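You operate a simulated robot arm through the tools that you are given. There is no shell and no other tool. Be economical: measure what you need, move in short steps, check, and stop when the job is done.

Carry out the task below with a simulated robot arm. There is one attempt and no reset: what you move stays moved.

TASK
Put things in order on the long table. At the end: the green square brush is on the brown cloths box; the teal drain tub stands on top of the brown laces box; the blue filter stands where the teal drain tub stood; the grey block stands where the blue filter stood; whatever was shut is shut again. Leave all else as you found it, and nothing knocked over.

It is judged by the outcome, as a careful person would: the job done as asked, and still so three seconds after it is handed in. It fails if anything else is knocked over, pushed out of place, dropped, spilled or broken.

THE ROBOT
A 7-joint arm with a two-finger parallel gripper, fixed in place. Base frame: the origin is at the foot of the arm, x ahead of it, y to its left, z up; the work surface is at about z = 940. Lengths are in mm, angles in rad, forces in N, time in s.
With the tool pointing down near the work surface it reaches from about 280 to 680 mm from the base axis. Its first joint turns from -1.152 to 1.152 rad. Payload 1.57 kg.
Tool frame: the origin (TCP) lies between the finger pads and is the grasp point; the fingertips stand 30 mm ahead of it; z points along the fingers, y is the line along which they close. The gripper opens to 110 mm. The fingers are 24 mm wide and 12 mm thick; the gripper's body (48 by 112 mm) begins 78 mm behind the TCP.
Orientation is told as [roll, pitch, yaw] about the base's x, y, z axes, in that order, counted from this pose: with the fingers straight down and closing along the base's y, the tool's x points along the base's -x, its y along +y and its z along -z.

THE INTERFACE
- The arm moves only by the tool step_arm. Its arguments are lists of equal length, an entry for each row: "dr": the turn, a rotation vector about the tool's x, y, z in units of 6 degrees (1.0 is 6 degrees), a list of three; "linear": the shift along the tool's x, y, z in units of 25 mm (1.0 is 25 mm), a list of three; "hand": the gripper command, from -1 (shut) to 1 (fully open), values between in proportion. In form: {"dr": [[wx, wy, wz], ...], "linear": [[tx, ty, tz], ...], "hand": [hand, ...]}. A call has 1 to 8 rows; each row shifts and turns the commanded pose from where the row before left it, along the tool's axes as they then stand. A call with a number of a shift or a turn outside -1 to 1 is refused whole. A row lasts 0.2 s, in which the tool goes at most 50 mm and 0.15 rad; a call with a longer step from one row to the next is refused whole, and so is a gripper value outside its range. A pose out of reach is approached as far as the arm can. The call stops where the force on the tool passes 40 N (or 10 N more than at its start, if that is more) or the arm is blocked; 0.2 s more then pass. The fingers move at their own pace (about 108 mm/s each) and stop on an object; they squeeze with about 22 N. The grip force told is the motor's: it shows also when the fingers shut on nothing. Time passes only in rows, and 0.2 s behind the last, so rows that do not move let the fingers close. It gives the time, the measured TCP pose, the force on the tool (base axes), the opening and the grip force at its end, in the units of the frame above (readings bear some noise).
- Cameras (640 x 400 px; columns grow to the right, rows downward): "scene" is fixed at [167.3, -386.9, 1412.3]; the picture's right is [0.70, -0.71, 0.00], its down [-0.35, -0.34, -0.87] and it looks along [0.62, 0.61, -0.49] (base axes); focal length 340 px, centre (320, 200). "wrist" rides on the gripper at [-36, 0, -80] in the tool frame; the picture's right is [0.00, -1.00, 0.00], its down [0.97, 0.00, -0.24] and it looks along [0.24, 0.00, 0.97] (tool axes); focal length 218 px, centre (320, 200).
- capture(camera): a new picture of that camera. No time passes.
- locate(camera, pixels): for up to 12 pixels [column, row] of the newest picture of that camera ("zoom" is the newest enlarged one), the place [x, y, z] in the base frame of the surface seen there, good to about 2 mm, but the place of the scene camera against the robot may be out by one fixed shift of up to 18 mm in any direction. No time passes.
- zoom(camera, box): a new picture of the part [left, top, right, bottom] of that camera's present view, enlarged. No time passes.
- job_done(): hands the job in; it is judged then, once.

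Work in short steps. Measure before you move; look again where a grasp or a placing could have gone wrong, and mend it. You have 80 turns and 38 pictures in all, those below and enlarged ones among them. Open the gripper and draw the arm clear of the work before you hand the job in, unless the task says otherwise; then end with one line.

The tools are called after "Request:" as name(argument=value, ...) on one line, values as JSON. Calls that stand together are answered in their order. step_arm: Moves the arm, as the interface text tells. Its arguments: {"type":"object","properties":{"dr":{"type":"array","items":{"type":"array","items":{"type":"number"}}},"linear":{"type":"array","items":{"type":"array","items":{"type":"number"}}},"hand":{"type":"array","items":{"type":"number"}}},"required":["dr","linear","hand"]} The other tools are called the same way: capture (camera) takes a picture; locate (camera, pixels) gives the place of the surface under pixels of a picture; zoom (camera, box) takes an enlarged picture of a part of a camera's view; job_done () hands the job in.

At the start:

```text
t: 0.0
position: [349.4, -44.6, 1251.3]
tcp_rot: [0.0, 0.001, 0.0]
wrist_force: [-0.4, 0.7, 0.1]
grip_width: 109.9
grasp_force: 0.0
```

scene: 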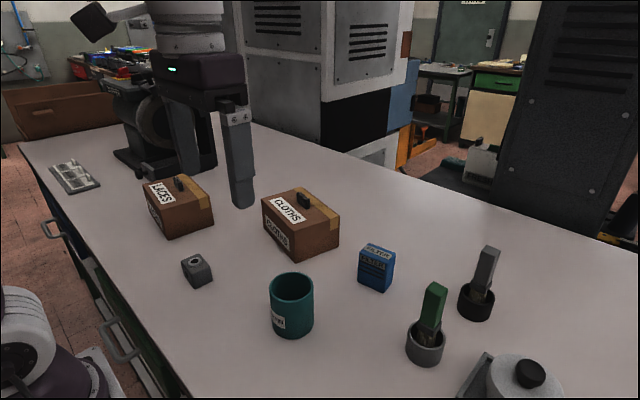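
wrist: 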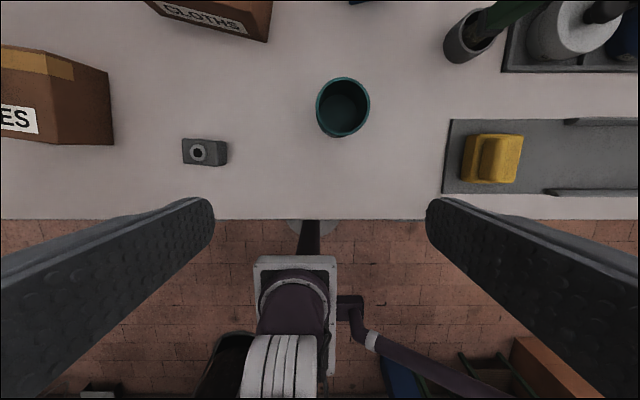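

I'll enlarge the boxes and the brush area to see details before measuring.

Request:
zoom(camera="scene", box=[130, 150, 350, 288])

Request:
zoom(camera="scene", box=[340, 220, 600, 400])

```text
2.90 times, centred on (240, 219) of scene
```

zoom: 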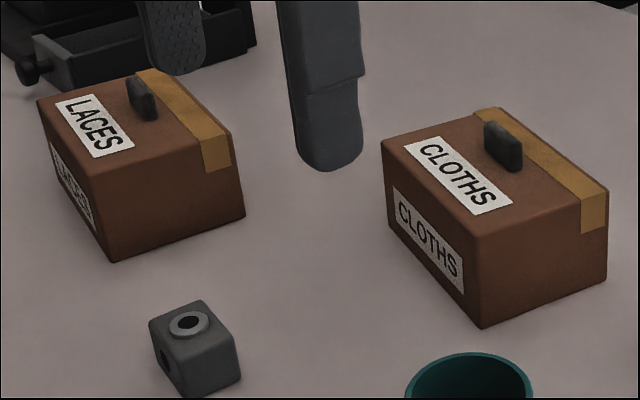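

```text
2.22 times, centred on (470, 310) of scene
```

zoom: 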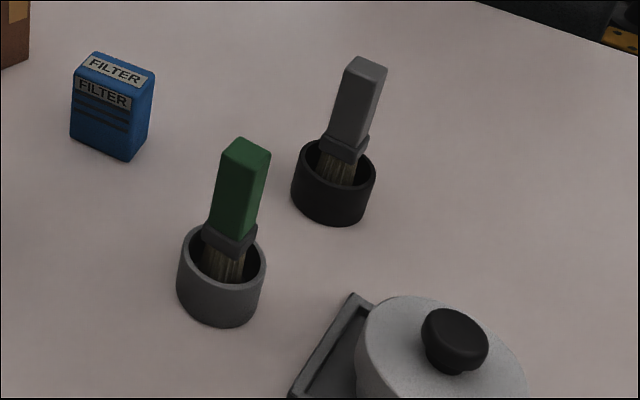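

Now measure the scene points: boxes' corners and handles, tub rim, filter, block, brush.

Request:
zoom(camera="scene", box=[130, 160, 290, 260])

Request:
locate(camera="scene", pixels=[[144, 186], [181, 175], [211, 201], [167, 210], [178, 180], [182, 187], [169, 238], [213, 223], [183, 260], [198, 255], [211, 268], [193, 272]])

Request:
locate(camera="scene", pixels=[[263, 199], [299, 190], [338, 216], [296, 231], [299, 195], [307, 205], [271, 286], [312, 284], [292, 276], [293, 302], [276, 328], [311, 322]])

Request:
locate(camera="scene", pixels=[[362, 248], [378, 243], [402, 252], [391, 262], [360, 277], [391, 291], [431, 290], [441, 285], [447, 290], [437, 297], [427, 315], [425, 350]])

```text
4.00 times, centred on (210, 210) of scene
```

zoom: 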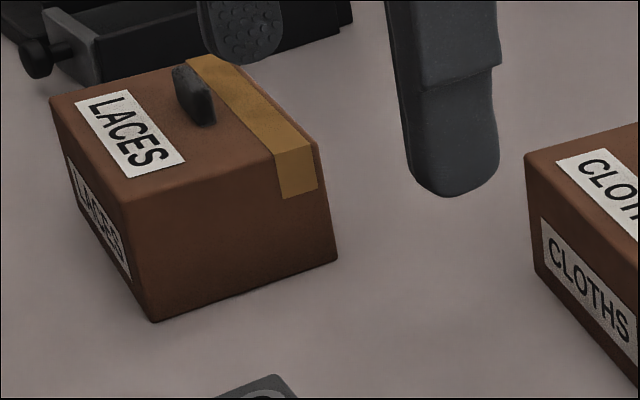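

```text
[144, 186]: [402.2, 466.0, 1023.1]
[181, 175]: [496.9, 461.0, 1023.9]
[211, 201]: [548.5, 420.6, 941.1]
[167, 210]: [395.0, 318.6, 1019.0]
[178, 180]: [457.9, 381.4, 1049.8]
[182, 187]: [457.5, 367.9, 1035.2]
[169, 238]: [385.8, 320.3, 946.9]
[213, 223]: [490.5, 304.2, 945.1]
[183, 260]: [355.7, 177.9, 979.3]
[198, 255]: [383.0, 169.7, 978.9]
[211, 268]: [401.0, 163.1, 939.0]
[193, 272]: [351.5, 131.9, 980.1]
```

```text
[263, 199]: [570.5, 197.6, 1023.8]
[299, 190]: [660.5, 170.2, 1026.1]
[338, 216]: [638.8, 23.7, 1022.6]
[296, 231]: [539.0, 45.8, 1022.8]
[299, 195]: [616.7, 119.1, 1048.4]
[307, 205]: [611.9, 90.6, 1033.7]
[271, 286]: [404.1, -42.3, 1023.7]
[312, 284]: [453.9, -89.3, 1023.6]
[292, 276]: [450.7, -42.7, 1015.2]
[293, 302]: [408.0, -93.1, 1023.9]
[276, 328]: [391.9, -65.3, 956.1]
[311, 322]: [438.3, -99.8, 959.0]
```

```text
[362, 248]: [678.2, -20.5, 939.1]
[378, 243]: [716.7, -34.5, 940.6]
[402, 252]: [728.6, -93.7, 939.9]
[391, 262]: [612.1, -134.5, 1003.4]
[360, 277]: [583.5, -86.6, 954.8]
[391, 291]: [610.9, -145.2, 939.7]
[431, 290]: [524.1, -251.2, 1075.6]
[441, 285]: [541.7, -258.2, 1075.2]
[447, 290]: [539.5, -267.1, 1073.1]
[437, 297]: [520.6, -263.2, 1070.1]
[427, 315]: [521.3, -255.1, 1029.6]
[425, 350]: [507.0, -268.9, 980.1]
```

Compare against the wrist view for the fixed shift of the scene camera: tub rim, block, box corners.

Request:
locate(camera="wrist", pixels=[[318, 106], [368, 106], [343, 79], [343, 128], [343, 105], [190, 141], [225, 144], [224, 163], [107, 73], [112, 143], [272, 10], [267, 40]])

Request:
zoom(camera="wrist", box=[160, 60, 400, 210])

```text
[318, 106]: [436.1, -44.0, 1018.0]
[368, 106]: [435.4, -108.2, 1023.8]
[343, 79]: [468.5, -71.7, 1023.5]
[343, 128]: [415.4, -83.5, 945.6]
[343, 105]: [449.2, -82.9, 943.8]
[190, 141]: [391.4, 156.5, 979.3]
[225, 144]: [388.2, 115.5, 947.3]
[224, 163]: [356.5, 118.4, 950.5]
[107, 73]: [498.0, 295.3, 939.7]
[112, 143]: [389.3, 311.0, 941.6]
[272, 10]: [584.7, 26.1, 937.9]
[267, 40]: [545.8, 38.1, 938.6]
```

```text
2.67 times, centred on (280, 135) of wrist
```

zoom: 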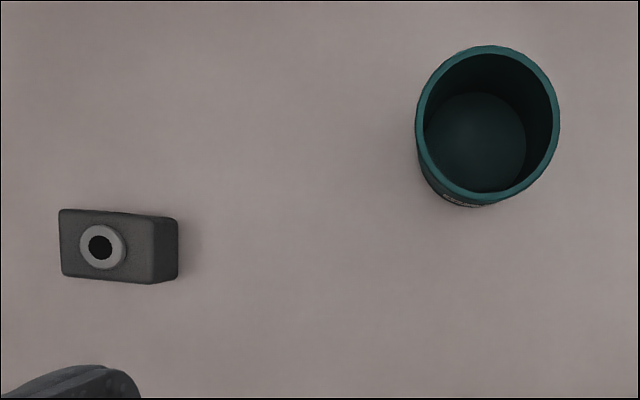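

Tub centre by wrist is about (436,-76), scene about (430,-67). I move above it to measure from close.

Request:
step_arm(dr=[[0, 0, 0], [0, 0, 0], [0, 0, 0], [0, 0, 0], [0, 0, 0]], linear=[[-0.86, -0.31, 1], [-0.86, -0.31, 1], [-0.86, -0.31, 1], [-0.86, -0.31, 1], [0, 0, 0]], hand=[1, 1, 1, 1, 1])

Request:
capture(camera="wrist")

```text
t: 1.2
position: [437.8, -76.1, 1147.9]
tcp_rot: [0.001, -0.001, 0.001]
wrist_force: [0.6, -0.4, 0.4]
grip_width: 109.8
grasp_force: 0.1
```

```text
31 pictures are left
```

wrist: 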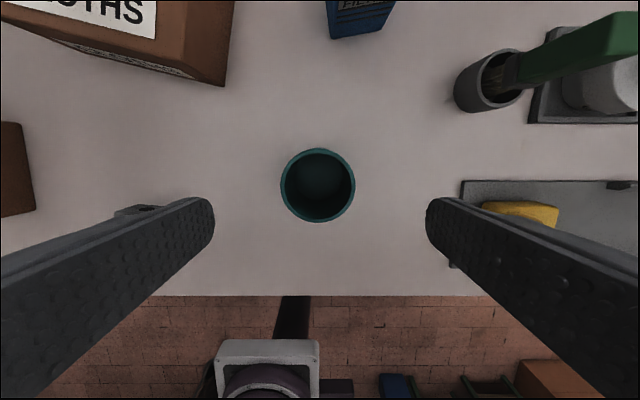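

Rim spans columns 281–355, rows 149–222; locate it and nearby things.

Request:
locate(camera="wrist", pixels=[[283, 186], [353, 186], [318, 151], [318, 219], [318, 180], [333, 38], [383, 27], [330, 12], [396, 2], [227, 84], [236, 3], [33, 210]])

```text
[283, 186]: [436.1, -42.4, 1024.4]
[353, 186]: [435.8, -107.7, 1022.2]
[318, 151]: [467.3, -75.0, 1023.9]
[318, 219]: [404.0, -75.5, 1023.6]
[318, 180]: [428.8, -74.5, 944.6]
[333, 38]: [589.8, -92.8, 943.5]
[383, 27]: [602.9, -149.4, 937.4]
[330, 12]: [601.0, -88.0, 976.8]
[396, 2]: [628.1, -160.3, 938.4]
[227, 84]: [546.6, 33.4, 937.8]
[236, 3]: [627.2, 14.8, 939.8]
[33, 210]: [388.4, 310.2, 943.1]
```

Tub centre (435.7,-75), rim z 1023.6, diameter ~67. Descend to TCP z≈1008 and close.

Request:
step_arm(dr=[[0, 0, 0], [0, 0, 0], [0, 0, 0], [0, 0, 0], [0, 0, 0], [0, 0, 0], [0, 0, 0]], linear=[[0.08, 0.04, 0.8], [0, 0, 0.8], [0, 0, 0.8], [0, 0, 0.8], [0, 0, 0.8], [0, 0, 0.8], [0, 0, 0.8]], hand=[1, 1, 1, 1, 1, 1, 1])

Request:
step_arm(dr=[[0, 0, 0], [0, 0, 0], [0, 0, 0]], linear=[[0, 0, 0], [0, 0, 0], [0, 0, 0]], hand=[-0.2, -0.2, -1])

```text
t: 2.8
position: [434.5, -75.9, 1010.2]
tcp_rot: [0.001, 0.0, 0.0]
wrist_force: [0.5, -0.8, 0.0]
grip_width: 110.5
grasp_force: 0.1
```

```text
t: 3.6
position: [434.4, -75.1, 1011.4]
tcp_rot: [-0.002, 0.0, 0.0]
wrist_force: [-0.3, 0.4, -0.4]
grip_width: 69.8
grasp_force: 21.3
```

Gripped (70 mm, 21 N). Lift 175 mm.

Request:
step_arm(dr=[[0, 0, 0], [0, 0, 0], [0, 0, 0], [0, 0, 0], [0, 0, 0], [0, 0, 0], [0, 0, 0]], linear=[[0, 0, -0.5], [0, 0, -1], [0, 0, -1], [0, 0, -1], [0, 0, -1], [0, 0, -1], [0, 0, -1]], hand=[-1, -1, -1, -1, -1, -1, -1])

Request:
step_arm(dr=[[0, 0, 0], [0, 0, 0], [0, 0, 0], [0, 0, 0], [0, 0, 0], [0, 0, 0], [0, 0, 0], [0, 0, 0]], linear=[[0, 1, 0], [0, 1, 0], [0, 1, 0], [0, 1, 0], [0, 1, 0], [0, 1, 0], [0, 1, 0], [0, 1, 0]], hand=[-1, -1, -1, -1, -1, -1, -1, -1])

Request:
step_arm(dr=[[0, 0, 0], [0, 0, 0], [0, 0, 0], [0, 0, 0], [0, 0, 0], [0, 0, 0]], linear=[[0, 1, 0], [0, 1, 0], [0, 1, 0], [0, 1, 0], [0, 1, 0], [0, 0, 0]], hand=[-1, -1, -1, -1, -1, -1])

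Request:
capture(camera="wrist")

```text
t: 5.2
position: [435.0, -74.9, 1173.6]
tcp_rot: [-0.002, -0.001, 0.0]
wrist_force: [0.7, -0.5, -0.5]
grip_width: 69.9
grasp_force: 21.5
```

```text
t: 7.0
position: [432.5, 124.9, 1172.9]
tcp_rot: [-0.002, -0.001, -0.001]
wrist_force: [-0.7, 0.4, -0.6]
grip_width: 69.6
grasp_force: 22.1
```

```text
t: 8.4
position: [433.7, 250.6, 1174.1]
tcp_rot: [0.001, 0.0, 0.001]
wrist_force: [0.4, -0.3, -0.5]
grip_width: 69.7
grasp_force: 22.4
```

```text
30 pictures are left
```

wrist: 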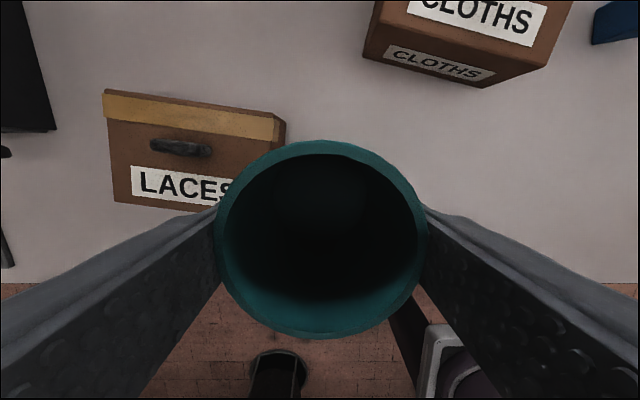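

Laces box visible with handle at (152–212, 140–155); locate handle and top corners.

Request:
locate(camera="wrist", pixels=[[152, 143], [210, 148], [155, 151], [208, 155], [180, 156], [104, 91], [115, 203], [276, 118], [180, 175], [205, 210], [180, 130], [272, 138]])

Request:
zoom(camera="wrist", box=[90, 70, 298, 220])

```text
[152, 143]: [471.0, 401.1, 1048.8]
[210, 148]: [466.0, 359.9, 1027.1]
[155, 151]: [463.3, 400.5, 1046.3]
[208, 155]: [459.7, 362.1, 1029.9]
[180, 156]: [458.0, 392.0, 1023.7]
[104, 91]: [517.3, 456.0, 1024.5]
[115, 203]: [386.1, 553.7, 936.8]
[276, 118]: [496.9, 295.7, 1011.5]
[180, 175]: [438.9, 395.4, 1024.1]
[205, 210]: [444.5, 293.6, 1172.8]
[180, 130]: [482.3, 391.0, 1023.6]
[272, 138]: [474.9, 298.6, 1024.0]
```

```text
2.67 times, centred on (194, 145) of wrist
```

zoom: 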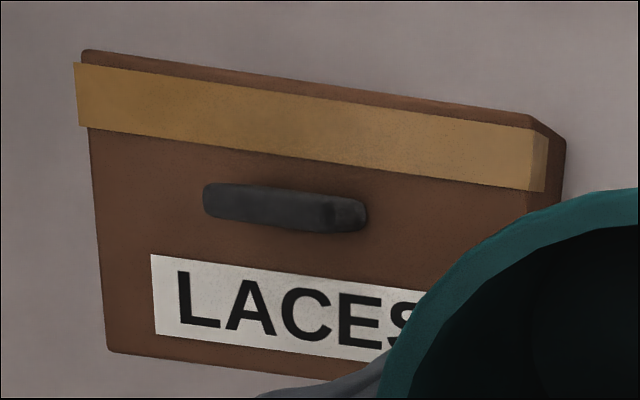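

Handle footprint x 459–471, y 360–401, top z 1024 (handle to ~1050). There's room for the tub centred at about (432,335), in the front right quarter. Move over and descend to just above.

Request:
step_arm(dr=[[0, 0, 0], [0, 0, 0], [0, 0, 0], [0, 0, 0], [0, 0, 0]], linear=[[0.1, 0.844, 0], [0, 0.844, 0], [0, 0.844, 0], [0, 0.844, 0], [0, 0, 0]], hand=[-1, -1, -1, -1, -1])

Request:
step_arm(dr=[[0, 0, 0], [0, 0, 0], [0, 0, 0], [0, 0, 0], [0, 0, 0]], linear=[[0, 0, 0.8], [0, 0, 0.8], [0, 0, 0.8], [0, 0, 0.4], [0, 0, 0]], hand=[-1, -1, -1, -1, -1])

Request:
zoom(camera="scene", box=[110, 110, 270, 260])

```text
t: 9.6
position: [429.6, 334.0, 1174.3]
tcp_rot: [-0.001, 0.0, 0.001]
wrist_force: [-0.1, 0.5, -0.5]
grip_width: 69.6
grasp_force: 22.0
```

```text
t: 10.8
position: [429.5, 335.1, 1104.1]
tcp_rot: [-0.001, -0.001, 0.0]
wrist_force: [-0.8, 0.5, -1.7]
grip_width: 69.6
grasp_force: 21.6
```

```text
2.67 times, centred on (190, 185) of scene
```

zoom: 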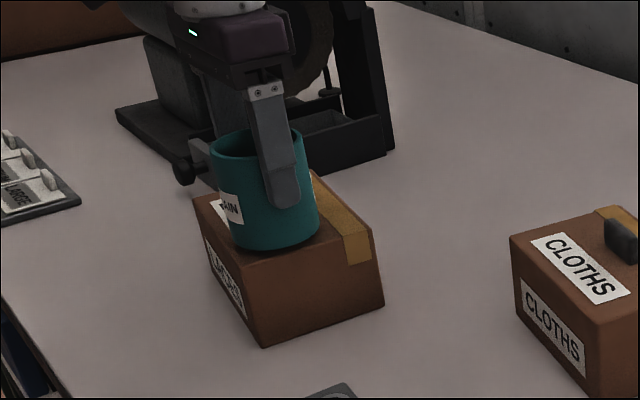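

Alignment looks right, clear of the handle. Lower slowly to contact.

Request:
step_arm(dr=[[0, 0, 0], [0, 0, 0], [0, 0, 0], [0, 0, 0]], linear=[[0, 0, 0.12], [0, 0, 0.1], [0, 0, 0.08], [0, 0, 0]], hand=[-1, -1, -1, -1])

```text
t: 11.8
position: [430.8, 334.1, 1095.8]
tcp_rot: [0.0, -0.001, 0.001]
wrist_force: [-0.1, -0.1, -1.3]
grip_width: 69.3
grasp_force: 22.6
```

Request:
step_arm(dr=[[0, 0, 0], [0, 0, 0], [0, 0, 0]], linear=[[0, 0, 0.05], [0, 0, 0.05], [0, 0, 0]], hand=[-1, -1, -1])

```text
t: 12.6
position: [430.6, 335.3, 1094.6]
tcp_rot: [0.002, -0.002, 0.001]
wrist_force: [-1.9, -0.1, 19.0]
grip_width: 69.3
grasp_force: 21.7
```

Contact (19 N up). Back off 1 mm, open, and rise.

Request:
step_arm(dr=[[0, 0, 0], [0, 0, 0], [0, 0, 0], [0, 0, 0]], linear=[[0, 0, -0.05], [0, 0, 0], [0, 0, 0], [0, 0, 0]], hand=[-1, 0.5, 1, 1])

Request:
step_arm(dr=[[0, 0, 0], [0, 0, 0], [0, 0, 0], [0, 0, 0], [0, 0, 0], [0, 0, 0]], linear=[[0, 0, -0.5], [0, 0, -1], [0, 0, -1], [0, 0, -1], [0, 0, -1], [0, 0, 0]], hand=[1, 1, 1, 1, 1, 1])

Request:
capture(camera="scene")

```text
t: 13.6
position: [429.8, 333.9, 1096.4]
tcp_rot: [0.001, 0.001, 0.0]
wrist_force: [-0.4, 0.8, 0.0]
grip_width: 110.1
grasp_force: 0.1
```

```text
t: 15.0
position: [429.9, 335.8, 1208.6]
tcp_rot: [0.001, 0.0, 0.001]
wrist_force: [0.6, -0.6, 0.1]
grip_width: 110.3
grasp_force: 0.1
```

```text
27 pictures are left
```

scene: 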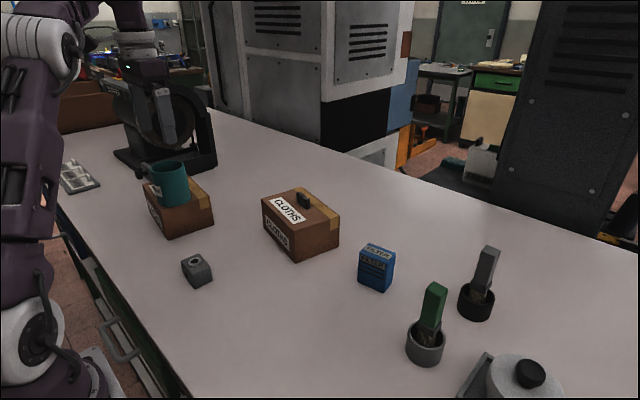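

Tub stands well. Go above the filter to measure it.

Request:
step_arm(dr=[[0, 0, 0], [0, 0, 0], [0, 0, 0], [0, 0, 0], [0, 0, 0], [0, 0, 0], [0, 0, 0], [0, 0, 0]], linear=[[-0.31, -1, 0], [-0.31, -1, 0], [-0.31, -1, 0], [-0.31, -1, 0], [-0.31, -1, 0], [-0.31, -1, 0], [-0.31, -1, 0], [-0.31, -1, 0]], hand=[1, 1, 1, 1, 1, 1, 1, 1])

Request:
step_arm(dr=[[0, 0, 0], [0, 0, 0], [0, 0, 0], [0, 0, 0], [0, 0, 0], [0, 0, 0], [0, 0, 0], [0, 0, 0]], linear=[[-0.31, -1, 0], [-0.31, -1, 0], [-0.31, -1, 0], [-0.31, -1, 0], [-0.31, -1, 0], [-0.31, -1, 0.5], [-0.31, -1, 0.5], [-0.31, -1, 0.5]], hand=[1, 1, 1, 1, 1, 1, 1, 1])

Request:
step_arm(dr=[[0, 0, 0], [0, 0, 0], [0, 0, 0]], linear=[[-0.31, -1, 0], [-0.31, -0.5, 0], [0, 0, 0]], hand=[1, 1, 1])

Request:
capture(camera="wrist")

```text
t: 16.8
position: [494.2, 135.5, 1206.3]
tcp_rot: [-0.001, 0.0, 0.001]
wrist_force: [0.1, 0.0, -0.5]
grip_width: 109.9
grasp_force: 0.1
```

```text
t: 18.6
position: [554.8, -65.5, 1170.4]
tcp_rot: [-0.001, 0.001, -0.001]
wrist_force: [-0.3, 0.1, 0.0]
grip_width: 109.8
grasp_force: 0.0
```

```text
t: 19.4
position: [570.7, -103.6, 1169.6]
tcp_rot: [0.0, 0.001, 0.001]
wrist_force: [0.2, -0.7, 0.6]
grip_width: 110.2
grasp_force: 0.2
```

```text
26 pictures are left
```

wrist: 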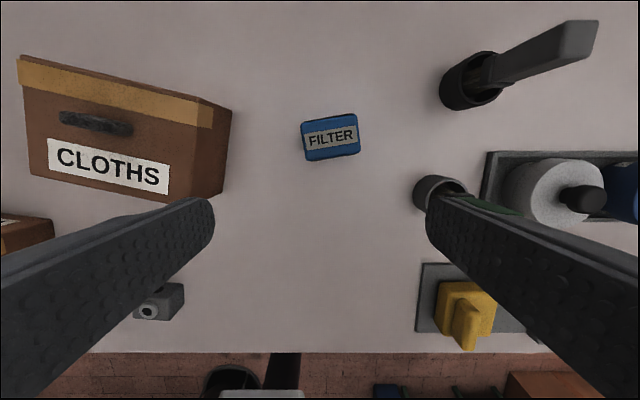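

Filter top seen at (302–360, 113–161), tilted a little. Locate its edges and the cloths box features.

Request:
zoom(camera="wrist", box=[280, 95, 384, 170])

Request:
locate(camera="wrist", pixels=[[305, 127], [353, 116], [357, 143], [308, 155], [331, 136], [18, 58], [64, 116], [130, 128], [30, 170], [200, 125], [195, 195], [62, 124]])

```text
5.33 times, centred on (332, 132) of wrist
```

zoom: 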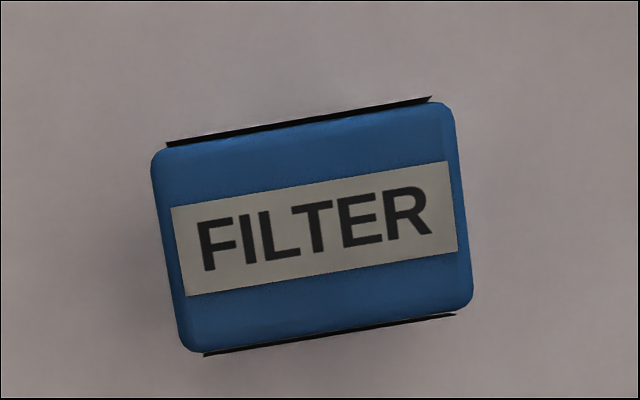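

```text
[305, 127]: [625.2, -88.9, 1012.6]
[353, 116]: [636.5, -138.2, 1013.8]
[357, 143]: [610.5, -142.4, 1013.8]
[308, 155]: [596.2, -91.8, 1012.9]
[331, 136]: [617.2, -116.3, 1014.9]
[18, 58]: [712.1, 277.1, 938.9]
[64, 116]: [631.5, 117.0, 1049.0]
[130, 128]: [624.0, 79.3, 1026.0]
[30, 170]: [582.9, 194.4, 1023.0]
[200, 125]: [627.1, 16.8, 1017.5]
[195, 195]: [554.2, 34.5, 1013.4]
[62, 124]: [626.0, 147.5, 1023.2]
```

Filter top centre ≈ (616,-116.5), top z 1014, about 56×40 mm, turned about +0.17 rad. Go above it, turn, and descend to TCP z≈990.

Request:
step_arm(dr=[[0, 0, 0], [0, 0, 0], [0, 0, -0.8], [0, 0, -0.8], [0, 0, 0]], linear=[[-0.91, -0.26, 0], [-0.91, -0.26, 0], [0, 0, 0], [0, 0, 0], [0, 0, 0]], hand=[1, 1, 1, 1, 1])

Request:
zoom(camera="wrist", box=[220, 100, 420, 225])

```text
t: 20.6
position: [604.5, -112.8, 1169.0]
tcp_rot: [0.001, 0.001, 0.17]
wrist_force: [0.4, -0.1, -0.5]
grip_width: 109.8
grasp_force: 0.1
out of reach, approached as far as the arm can: row 2
```

```text
3.20 times, centred on (320, 162) of wrist
```

zoom: 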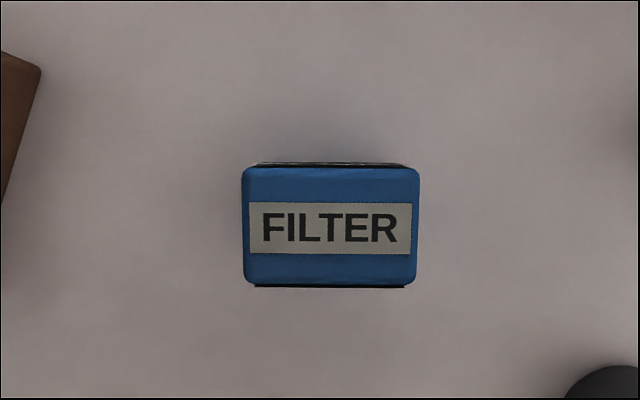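

At this height the reach ends at x≈604; orientation is aligned. I'll locate the filter's centre, lower to z≈1060 and then shift.

Request:
locate(camera="zoom", pixels=[[250, 226], [331, 226], [412, 226], [331, 172], [331, 280]])

Request:
step_arm(dr=[[0, 0, 0], [0, 0, 0], [0, 0, 0], [0, 0, 0], [0, 0, 0], [0, 0, 0]], linear=[[0, 0, 0.88], [0, 0, 0.88], [0, 0, 0.88], [0, 0, 0.88], [0, 0, 0.88], [0, 0, 0]], hand=[1, 1, 1, 1, 1, 1])

```text
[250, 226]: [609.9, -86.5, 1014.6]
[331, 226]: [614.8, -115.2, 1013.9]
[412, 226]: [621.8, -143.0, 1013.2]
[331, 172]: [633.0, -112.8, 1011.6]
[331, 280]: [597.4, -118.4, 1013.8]
```

```text
t: 22.0
position: [606.7, -112.2, 1058.2]
tcp_rot: [0.0, 0.0, 0.165]
wrist_force: [0.0, 0.7, -0.3]
grip_width: 109.9
grasp_force: 0.0
```

Shift to centre (615.5,-115.3) and descend to z≈990, then close.

Request:
step_arm(dr=[[0, 0, 0], [0, 0, 0], [0, 0, 0], [0, 0, 0], [0, 0, 0], [0, 0, 0]], linear=[[-0.33, -0.18, 0], [0, 0, 0], [0, 0, 0.9], [0, 0, 0.9], [0, 0, 0.9], [0, 0, 0]], hand=[1, 1, 1, 1, 1, 1])

Request:
step_arm(dr=[[0, 0, 0], [0, 0, 0], [0, 0, 0], [0, 0, 0]], linear=[[0, 0, 0], [0, 0, 0], [0, 0, 0], [0, 0, 0]], hand=[0, -0.2, -1, -1])

```text
t: 23.4
position: [611.2, -116.2, 990.6]
tcp_rot: [-0.001, 0.001, 0.166]
wrist_force: [0.0, 0.1, -0.6]
grip_width: 110.1
grasp_force: 0.0
```

```text
t: 24.4
position: [612.8, -114.9, 991.1]
tcp_rot: [0.0, 0.0, 0.168]
wrist_force: [0.0, 0.3, -0.4]
grip_width: 59.5
grasp_force: 21.8
```

Gripped (59.5 mm). Lift 60 mm and carry to the tub's old spot (TCP target 432.7,-75).

Request:
step_arm(dr=[[0, 0, 0], [0, 0, 0], [0, 0, 0], [0, 0, 0]], linear=[[0, 0, -0.6], [0, 0, -0.9], [0, 0, -0.9], [0, 0, 0]], hand=[-1, -1, -1, -1])

Request:
step_arm(dr=[[0, 0, 0], [0, 0, 0], [0, 0, 0], [0, 0, 0], [0, 0, 0], [0, 0, 0], [0, 0, 0], [0, 0, 0]], linear=[[0.854, 0.346, 0], [0.854, 0.346, 0], [0.854, 0.346, 0], [0.854, 0.346, 0], [0.854, 0.346, 0], [0.854, 0.346, 0], [0.854, 0.346, 0], [0.854, 0.346, 0]], hand=[-1, -1, -1, -1, -1, -1, -1, -1])

Request:
step_arm(dr=[[0, 0, 0], [0, 0, 0], [0, 0, 0], [0, 0, 0]], linear=[[0, 0, 0.8], [0, 0, 0.8], [0, 0, 0.5], [0, 0, 0]], hand=[-1, -1, -1, -1])

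```text
t: 25.4
position: [612.3, -117.1, 1052.6]
tcp_rot: [0.0, 0.0, 0.167]
wrist_force: [-0.2, -0.5, 0.4]
grip_width: 59.4
grasp_force: 21.9
```

```text
t: 27.2
position: [433.8, -76.2, 1051.4]
tcp_rot: [0.0, 0.0, 0.167]
wrist_force: [0.6, 0.6, -0.4]
grip_width: 59.7
grasp_force: 22.2
```

```text
t: 28.2
position: [433.5, -75.6, 1000.5]
tcp_rot: [-0.001, 0.001, 0.167]
wrist_force: [0.1, -0.3, -0.7]
grip_width: 59.4
grasp_force: 22.3
```

Now down gently toward the original height (991).

Request:
step_arm(dr=[[0, 0, 0], [0, 0, 0], [0, 0, 0]], linear=[[0, 0, 0.2], [0, 0, 0.12], [0, 0, 0]], hand=[-1, -1, -1])

Request:
step_arm(dr=[[0, 0, 0], [0, 0, 0], [0, 0, 0]], linear=[[0, 0, 0.05], [0, 0, 0.04], [0, 0, 0]], hand=[-1, -1, -1])

```text
t: 29.0
position: [434.7, -77.1, 991.5]
tcp_rot: [0.0, 0.0, 0.169]
wrist_force: [-0.6, 0.4, -0.9]
grip_width: 59.3
grasp_force: 21.7
```

```text
t: 29.8
position: [435.6, -77.3, 989.6]
tcp_rot: [0.0, -0.002, 0.167]
wrist_force: [-1.7, 0.5, 19.6]
grip_width: 59.9
grasp_force: 22.2
```

Contact. Release and rise.

Request:
step_arm(dr=[[0, 0, 0], [0, 0, 0], [0, 0, 0], [0, 0, 0]], linear=[[0, 0, -0.04], [0, 0, 0], [0, 0, 0], [0, 0, 0]], hand=[-1, 0.5, 1, 1])

Request:
step_arm(dr=[[0, 0, 0], [0, 0, 0], [0, 0, 0], [0, 0, 0], [0, 0, 0], [0, 0, 0.8], [0, 0, 0.8], [0, 0, 0]], linear=[[0, 0, -0.5], [0, 0, -1], [0, 0, -1], [0, 0, -1], [0, 0, -1], [0, 0, 0], [0, 0, 0], [0, 0, 0]], hand=[1, 1, 1, 1, 1, 1, 1, 1])

Request:
step_arm(dr=[[0, 0, 0], [0, 0, 0], [0, 0, 0], [0, 0, 0], [0, 0, 0], [0, 0, 0], [0, 0, 0], [0, 0, 0]], linear=[[0.33, 1, 0], [0.33, 1, 0], [0.33, 1, 0], [0.33, 1, 0], [0.33, 1, 0], [0.33, 1, 0], [0.33, 1, 0], [0.33, 1, 0]], hand=[1, 1, 1, 1, 1, 1, 1, 1])

Request:
capture(camera="wrist")

```text
t: 30.8
position: [434.9, -76.8, 990.1]
tcp_rot: [0.0, 0.0, 0.167]
wrist_force: [-0.3, 0.2, 1.0]
grip_width: 110.1
grasp_force: 0.0
```

```text
t: 32.6
position: [434.5, -77.9, 1103.5]
tcp_rot: [0.001, 0.0, 0.0]
wrist_force: [-0.2, -0.5, 1.0]
grip_width: 109.9
grasp_force: 0.0
```

```text
t: 34.4
position: [368.8, 123.7, 1104.2]
tcp_rot: [-0.001, -0.001, -0.001]
wrist_force: [-0.2, -0.4, -0.4]
grip_width: 110.3
grasp_force: 0.1
```

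```text
23 pictures are left
```

wrist: 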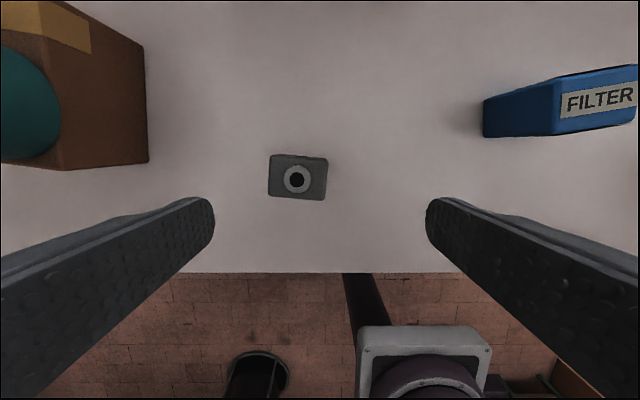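

Block at (270–327,154–200), slightly turned the other way. Locate its top.

Request:
locate(camera="wrist", pixels=[[273, 157], [322, 162], [319, 196], [273, 190], [297, 168], [297, 180], [320, 179]])

Request:
zoom(camera="wrist", box=[248, 140, 344, 215])

```text
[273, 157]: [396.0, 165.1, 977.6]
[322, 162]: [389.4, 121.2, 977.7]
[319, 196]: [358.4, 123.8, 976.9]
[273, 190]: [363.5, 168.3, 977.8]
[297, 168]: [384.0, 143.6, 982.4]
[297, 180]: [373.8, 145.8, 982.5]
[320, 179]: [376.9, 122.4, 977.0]
```

```text
5.33 times, centred on (296, 178) of wrist
```

zoom: 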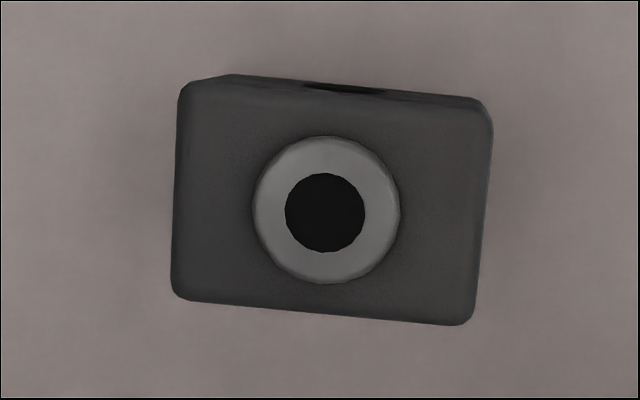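

Block centre ≈ (375,144.7), top z 978, yaw ≈ -0.09. Align and descend to z≈976, close.

Request:
step_arm(dr=[[0, 0, 0], [0, 0, 0.86], [0, 0, 0], [0, 0, 0], [0, 0, 0], [0, 0, 0], [0, 0, 0], [0, 0, 0]], linear=[[-0.25, 0.84, 0], [0, 0, 0], [0, 0, 1], [0, 0, 1], [0, 0, 1], [0, 0, 1], [0, 0, 0.9], [0, 0, 0.2]], hand=[1, 1, 1, 1, 1, 1, 1, 1])

Request:
step_arm(dr=[[0, 0, 0], [0, 0, 0], [0, 0, 0], [0, 0, 0]], linear=[[0, 0, 0], [0, 0, 0], [0, 0, 0], [0, 0, 0]], hand=[0, -0.2, -1, -1])

```text
t: 36.2
position: [375.0, 144.5, 976.4]
tcp_rot: [0.0, 0.0, -0.089]
wrist_force: [1.0, 0.0, -0.5]
grip_width: 109.7
grasp_force: 0.0
```

```text
t: 37.2
position: [374.1, 144.8, 975.4]
tcp_rot: [-0.001, 0.0, -0.088]
wrist_force: [0.0, -0.7, -0.6]
grip_width: 55.7
grasp_force: 22.5
```

Gripped (55.7 mm). Lift 100 mm and carry toward the filter's old place.

Request:
step_arm(dr=[[0, 0, 0], [0, 0, 0], [0, 0, 0], [0, 0, 0], [0, 0, 0]], linear=[[0, 0, -0.5], [0, 0, -0.9], [0, 0, -0.9], [0, 0, -0.9], [0, 0, -0.8]], hand=[-1, -1, -1, -1, -1])

Request:
step_arm(dr=[[0, 0, 0], [0, 0, 0], [0, 0, 0], [0, 0, 0], [0, 0, 0], [0, 0, 0]], linear=[[-0.898, -0.815, 0], [-0.898, -0.815, 0], [-0.898, -0.815, 0], [-0.898, -0.815, 0], [-0.898, -0.815, 0], [-0.898, -0.815, 0]], hand=[-1, -1, -1, -1, -1, -1])

Request:
step_arm(dr=[[0, 0, 0], [0, 0, 0], [0, 0, 0], [0, 0, 0], [0, 0, 0], [0, 0, 0]], linear=[[-0.898, -0.815, 0], [-0.898, -0.815, 0], [-0.898, -0.815, 0], [-0.898, -0.815, 0], [-0.898, -0.815, 0], [0, 0, 0]], hand=[-1, -1, -1, -1, -1, -1])

```text
t: 38.4
position: [373.1, 144.4, 1075.3]
tcp_rot: [0.0, 0.0, -0.089]
wrist_force: [0.1, 0.1, -2.2]
grip_width: 55.9
grasp_force: 22.1
```

```text
t: 39.8
position: [496.0, 10.4, 1075.9]
tcp_rot: [0.0, 0.0, -0.086]
wrist_force: [-0.2, -0.1, -1.7]
grip_width: 55.6
grasp_force: 21.8
```

```text
t: 41.2
position: [598.8, -101.4, 1075.3]
tcp_rot: [0.0, -0.001, -0.089]
wrist_force: [-0.3, 0.7, -1.7]
grip_width: 55.8
grasp_force: 22.0
```

Lower to ~1025, shift to (614.5,-115.5), lower to 982.

Request:
step_arm(dr=[[0, 0, 0], [0, 0, 0], [0, 0, 0], [0, 0, 0], [0, 0, 0], [0, 0, 0], [0, 0, 0]], linear=[[0, 0, 1], [0, 0, 1], [-0.67, -0.5, 0], [0, 0, 0.8], [0, 0, 0.8], [0, 0, 0.15], [0, 0, 0]], hand=[-1, -1, -1, -1, -1, -1, -1])

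Request:
step_arm(dr=[[0, 0, 0], [0, 0, 0], [0, 0, 0]], linear=[[0, 0, 0.12], [0, 0, 0.06], [0, 0, 0]], hand=[-1, -1, -1])

```text
t: 42.8
position: [616.0, -114.3, 981.5]
tcp_rot: [0.0, -0.001, -0.088]
wrist_force: [0.1, 0.5, -2.6]
grip_width: 55.6
grasp_force: 22.4
```

```text
t: 43.6
position: [616.2, -114.3, 977.1]
tcp_rot: [-0.001, -0.001, -0.089]
wrist_force: [-0.3, 0.8, -2.7]
grip_width: 55.6
grasp_force: 22.1
```

Request:
step_arm(dr=[[0, 0, 0], [0, 0, 0], [0, 0, 0]], linear=[[0, 0, 0.05], [0, 0, 0.04], [0, 0, 0]], hand=[-1, -1, -1])

```text
t: 44.4
position: [617.1, -115.5, 975.5]
tcp_rot: [0.001, -0.001, -0.088]
wrist_force: [-1.6, 1.8, 10.5]
grip_width: 55.9
grasp_force: 22.2
```

Contact (10 N). Release, rise to ~1100, and unturn.

Request:
step_arm(dr=[[0, 0, 0], [0, 0, 0], [0, 0, 0]], linear=[[0, 0, 0], [0, 0, 0], [0, 0, 0]], hand=[0.5, 1, 1])

Request:
step_arm(dr=[[0, 0, 0], [0, 0, 0], [0, 0, 0], [0, 0, 0], [0, 0, 0], [0, 0, -0.85], [0, 0, 0]], linear=[[0, 0, -0.5], [0, 0, -1], [0, 0, -1], [0, 0, -1], [0.5, 0, -1], [1, 0, -1], [1, 0, -1]], hand=[1, 1, 1, 1, 1, 1, 1])

Request:
capture(camera="scene")

Request:
capture(camera="wrist")

```text
t: 45.2
position: [615.7, -114.7, 975.0]
tcp_rot: [0.001, 0.0, -0.09]
wrist_force: [-0.5, -0.5, -0.4]
grip_width: 110.0
grasp_force: 0.0
```

```text
t: 46.8
position: [553.6, -112.0, 1136.7]
tcp_rot: [0.0, -0.001, 0.001]
wrist_force: [0.7, -0.8, 0.2]
grip_width: 110.0
grasp_force: 0.1
```

```text
21 pictures are left
```

scene: 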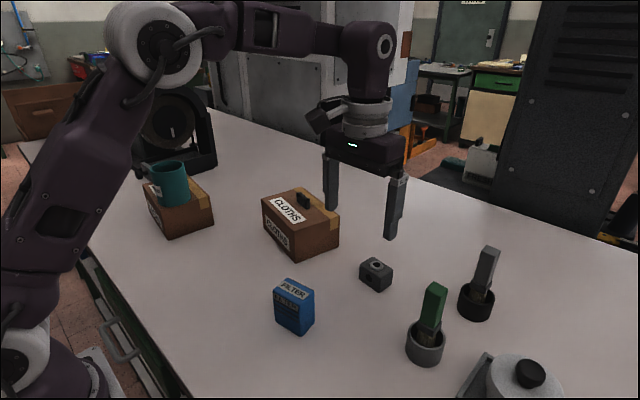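

```text
20 pictures are left
```

wrist: 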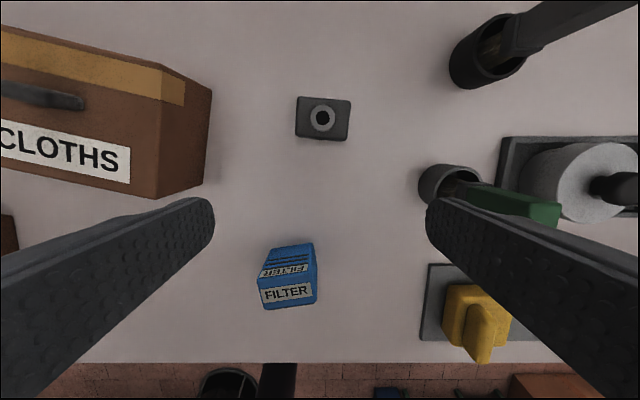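

Tub and filter and block look right. Zoom on the tub and move the wrist over the brush area for a look.

Request:
zoom(camera="scene", box=[120, 140, 240, 250])

Request:
step_arm(dr=[[0, 0, 0], [0, 0, 0], [0, 0, 0], [0, 0, 0], [0, 0, 0], [0, 0, 0], [0, 0, 0]], linear=[[0.5, -0.5, -1], [0.5, -1, -1], [0.5, -1, 0], [0.5, -1, 0], [0.5, -1, 0], [0, -1, 0], [0, 0, 0]], hand=[1, 1, 1, 1, 1, 1, 1])

Request:
capture(camera="wrist")

```text
3.64 times, centred on (180, 195) of scene
```

zoom: 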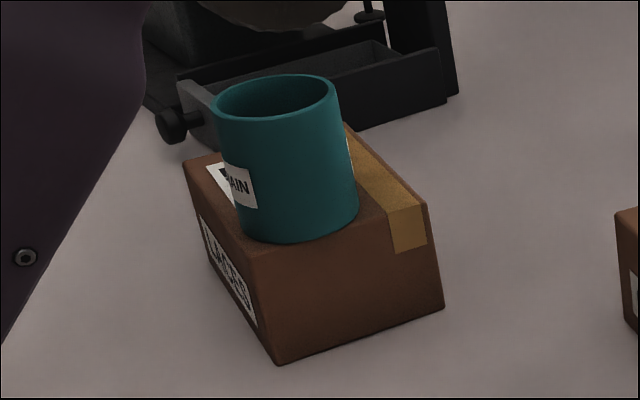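

```text
t: 48.4
position: [490.6, -251.7, 1187.6]
tcp_rot: [0.001, 0.001, 0.0]
wrist_force: [0.2, -0.1, 0.6]
grip_width: 110.1
grasp_force: 0.1
```

```text
18 pictures are left
```

wrist: 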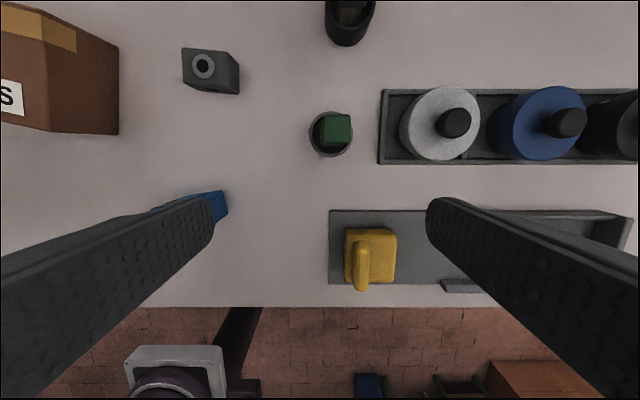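

Brush top at (337,130) inside cup. Zoom and locate.

Request:
zoom(camera="wrist", box=[280, 90, 392, 160])

Request:
locate(camera="wrist", pixels=[[326, 118], [348, 117], [349, 130], [327, 131], [323, 140], [346, 144], [311, 133], [331, 155], [316, 120], [321, 128], [382, 92], [400, 115]])

```text
5.71 times, centred on (336, 125) of wrist
```

zoom: 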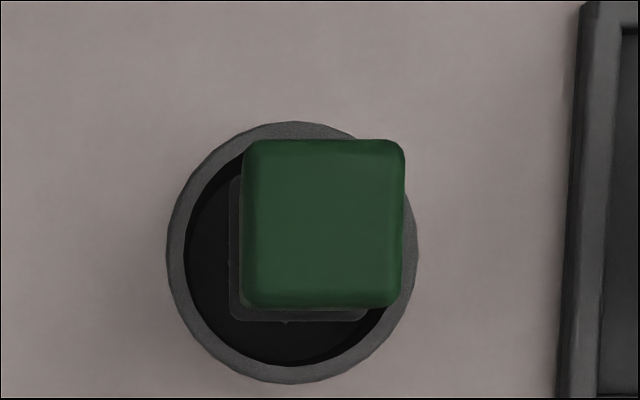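

```text
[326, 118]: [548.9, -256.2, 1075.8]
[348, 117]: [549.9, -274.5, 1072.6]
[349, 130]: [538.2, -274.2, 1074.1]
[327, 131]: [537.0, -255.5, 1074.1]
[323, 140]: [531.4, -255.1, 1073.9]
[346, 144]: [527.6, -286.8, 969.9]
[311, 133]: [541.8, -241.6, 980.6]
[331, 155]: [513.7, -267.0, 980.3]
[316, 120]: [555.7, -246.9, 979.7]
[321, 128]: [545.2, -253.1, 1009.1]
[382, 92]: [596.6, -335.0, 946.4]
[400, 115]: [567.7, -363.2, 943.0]
```

Brush stands nearly vertical: top centre ≈ (540.5,-265.5,1074), ~24 mm square, cup rim z 980. I plan to grip it with the tool horizontal, so that with the tool pointing down it lies flat. Check heights of neighbours first.

Request:
locate(camera="wrist", pixels=[[385, 240], [360, 250], [362, 285], [340, 280], [332, 212], [420, 110], [455, 122], [345, 12], [435, 150]])

Request:
locate(camera="scene", pixels=[[427, 322], [424, 330], [416, 322], [434, 283], [422, 316], [436, 322], [488, 250]])

Request:
zoom(camera="scene", box=[390, 270, 480, 376])

```text
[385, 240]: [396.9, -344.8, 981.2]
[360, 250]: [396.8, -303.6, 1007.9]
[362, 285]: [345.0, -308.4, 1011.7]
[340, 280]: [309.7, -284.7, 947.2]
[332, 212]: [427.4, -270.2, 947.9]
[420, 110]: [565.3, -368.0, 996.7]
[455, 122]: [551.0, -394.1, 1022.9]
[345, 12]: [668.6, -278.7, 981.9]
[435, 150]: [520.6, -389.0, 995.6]
```

```text
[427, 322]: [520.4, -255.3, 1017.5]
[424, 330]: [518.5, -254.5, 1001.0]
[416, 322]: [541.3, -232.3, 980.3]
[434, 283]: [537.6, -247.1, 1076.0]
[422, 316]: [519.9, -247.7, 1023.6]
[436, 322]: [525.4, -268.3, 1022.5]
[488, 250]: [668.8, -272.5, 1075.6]
```

```text
3.77 times, centred on (435, 323) of scene
```

zoom: 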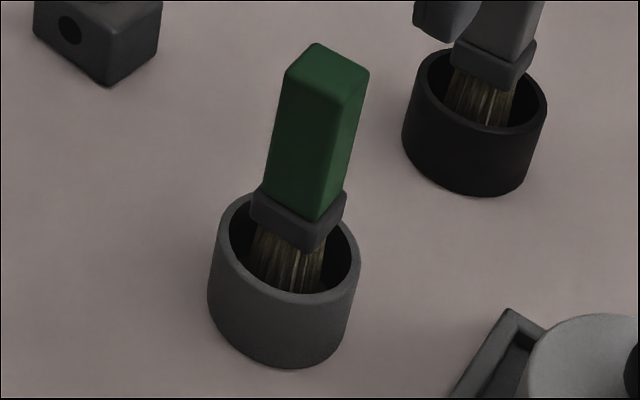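

Handle is green from z≈1017 to 1075, ferrule below. I'll tilt the tool to 75° (pointing forward, slightly down) to pass above the yellow lever (z 1012). First move back and rotate.

Request:
step_arm(dr=[[0, 0, 0], [0, 0, 0], [0, -1, 0], [0, -1, 0], [0, -1, 0], [0, -1, 0], [0, -1, 0], [0, -1, 0]], linear=[[0.9, -0.28, 0], [0.9, -0.27, 0], [0, 0, 0], [0, 0, 0], [0, 0, 0], [0, 0, 0], [0, 0, 0], [0, 0, 0]], hand=[0.09, 0.09, 0.09, 0.09, 0.09, 0.09, 0.09, 0.09])

Request:
step_arm(dr=[[0, -1, 0], [0, -1, 0], [0, -1, 0], [0, -1, 0], [0, -1, 0], [0, -1, 0], [0, -0.5, 0], [0, 0, 0]], linear=[[0, 0, 0], [0, 0, 0], [0, 0, 0], [0, 0, 0], [0, 0, 0], [0, 0, 0], [0, 0, 0], [0, 0, 0]], hand=[0.09, 0.09, 0.09, 0.09, 0.09, 0.09, 0.09, 0.09])

Request:
capture(camera="scene")

```text
t: 50.2
position: [446.0, -262.7, 1187.1]
tcp_rot: [-0.002, -0.63, 0.001]
wrist_force: [-0.5, -0.6, -0.2]
grip_width: 59.8
grasp_force: 0.0
```

```text
t: 52.0
position: [446.3, -262.8, 1187.0]
tcp_rot: [0.001, -1.307, 0.0]
wrist_force: [0.0, 0.3, -0.3]
grip_width: 60.1
grasp_force: 0.0
```

```text
15 pictures are left
```

scene: 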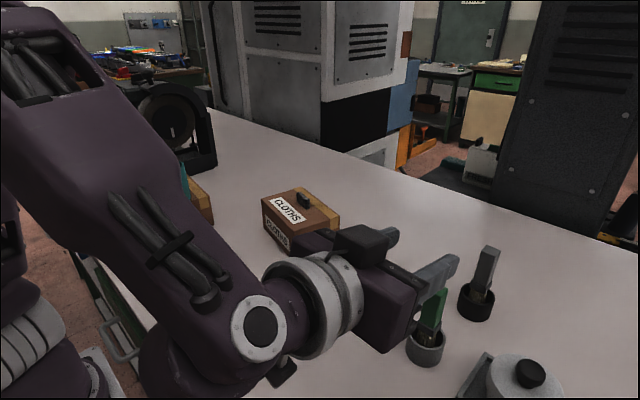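

Works. Descend to the pre-grasp pose (447,-265.5,1071), and look from the wrist.

Request:
step_arm(dr=[[0, 0, 0], [0, 0, 0], [0, 0, 0], [0, 0, 0], [0, 0, 0], [0, 0, 0]], linear=[[0.896, -0.1, 0.24], [0.896, 0, 0.24], [0.896, 0, 0.24], [0.896, 0, 0.24], [0.896, 0, 0.24], [0, 0, 0]], hand=[0.09, 0.09, 0.09, 0.09, 0.09, 0.09])

Request:
capture(camera="wrist")

```text
t: 53.4
position: [446.4, -264.4, 1072.4]
tcp_rot: [0.001, -1.31, 0.001]
wrist_force: [0.8, -0.1, 1.3]
grip_width: 59.9
grasp_force: 0.1
```

```text
14 pictures are left
```

wrist: 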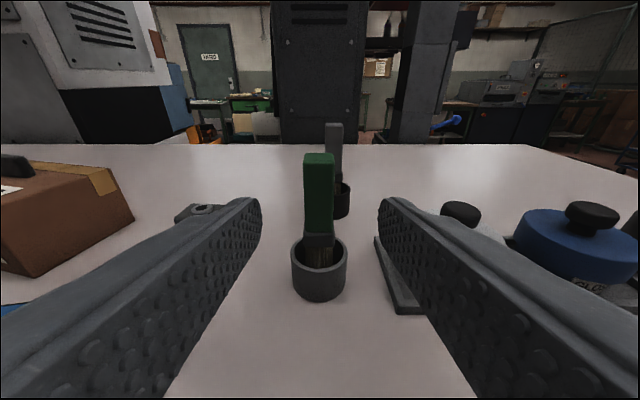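

Brush is centred between the fingers (column 319). Locate its near face, the top and ferrule.

Request:
locate(camera="wrist", pixels=[[319, 165], [319, 180], [319, 205], [319, 225], [306, 190], [332, 190], [306, 230], [318, 240], [319, 155]])

```text
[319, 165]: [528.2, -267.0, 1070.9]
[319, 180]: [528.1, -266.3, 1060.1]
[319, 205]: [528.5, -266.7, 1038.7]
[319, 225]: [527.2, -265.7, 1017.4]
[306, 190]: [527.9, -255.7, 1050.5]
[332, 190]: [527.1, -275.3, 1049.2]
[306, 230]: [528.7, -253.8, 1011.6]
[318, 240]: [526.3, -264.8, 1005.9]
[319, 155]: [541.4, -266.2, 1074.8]
```

Near face at x=528, y≈-266. Advance 75 mm along the tool and close.

Request:
step_arm(dr=[[0, 0, 0], [0, 0, 0], [0, 0, 0], [0, 0, 0], [0, 0, 0], [0, 0, 0]], linear=[[0.05, -0.06, 0.75], [0, 0, 0.75], [0, 0, 0.75], [0, 0, 0.5], [0, 0, 0.27], [0, 0, 0]], hand=[0.09, 0.09, 0.09, 0.09, 0.09, 0.09])

Request:
step_arm(dr=[[0, 0, 0], [0, 0, 0], [0, 0, 0], [0, 0, 0]], linear=[[0, 0, 0], [0, 0, 0], [0, 0, 0], [0, 0, 0]], hand=[-0.3, -0.5, -1, -1])

```text
t: 54.8
position: [518.6, -266.6, 1051.1]
tcp_rot: [-0.001, -1.308, -0.001]
wrist_force: [0.1, -0.1, -1.0]
grip_width: 59.9
grasp_force: 0.1
```

```text
t: 55.8
position: [519.1, -265.4, 1050.2]
tcp_rot: [0.001, -1.309, 0.002]
wrist_force: [0.2, 0.3, 0.6]
grip_width: 26.9
grasp_force: 21.8
```

Gripped (26.9 mm). Lift straight up 140 mm and look.

Request:
step_arm(dr=[[0, 0, 0], [0, 0, 0], [0, 0, 0], [0, 0, 0], [0, 0, 0], [0, 0, 0], [0, 0, 0]], linear=[[-0.5, 0, -0.134], [-0.85, 0, -0.228], [-0.85, 0, -0.228], [-0.85, 0, -0.228], [-0.85, 0, -0.228], [-0.85, 0, -0.228], [-0.7, 0, -0.188]], hand=[-1, -1, -1, -1, -1, -1, -1])

Request:
capture(camera="scene")

```text
t: 57.4
position: [518.0, -268.1, 1192.2]
tcp_rot: [0.0, -1.31, -0.002]
wrist_force: [0.4, 1.1, -0.6]
grip_width: 27.2
grasp_force: 21.7
```

```text
13 pictures are left
```

scene: 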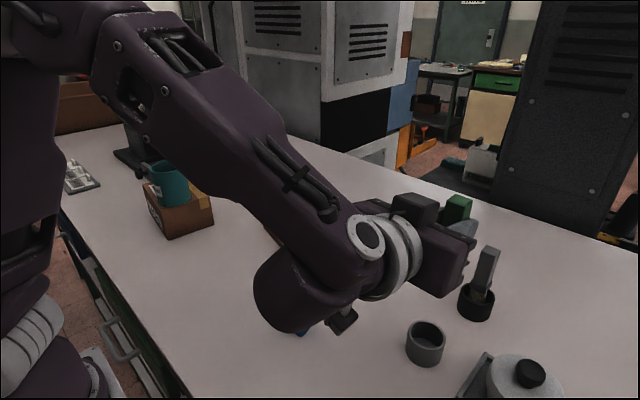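

Brush is held and the cup stays upright. Turn the tool back to vertical (+75° about tool y), so the brush lies nearly horizontal.

Request:
step_arm(dr=[[0, 1, 0], [0, 1, 0], [0, 1, 0], [0, 1, 0], [0, 1, 0], [0, 1, 0], [0, 1, 0], [0, 1, 0]], linear=[[0, 0, -0.4], [0, 0, -0.4], [0, 0, -0.4], [0, 0, -0.3], [0, 0, -0.2], [0, 0, 0], [0, 0, 0], [0, 0, 0]], hand=[-1, -1, -1, -1, -1, -1, -1, -1])

Request:
step_arm(dr=[[0, 1, 0], [0, 1, 0], [0, 1, 0], [0, 1, 0], [0, 0.5, 0], [0, 0, 0]], linear=[[0, 0, 0], [0, 0, 0], [0, 0, 0], [0, 0, 0], [0, 0, 0], [0, 0, 0]], hand=[-1, -1, -1, -1, -1, -1])

```text
t: 59.2
position: [480.5, -266.2, 1210.1]
tcp_rot: [0.0, -0.47, 0.0]
wrist_force: [0.7, 0.5, -1.3]
grip_width: 26.9
grasp_force: 21.3
```

```text
t: 60.6
position: [480.6, -267.6, 1208.8]
tcp_rot: [0.0, 0.001, 0.0]
wrist_force: [-0.7, 0.2, -0.4]
grip_width: 27.4
grasp_force: 21.7
```

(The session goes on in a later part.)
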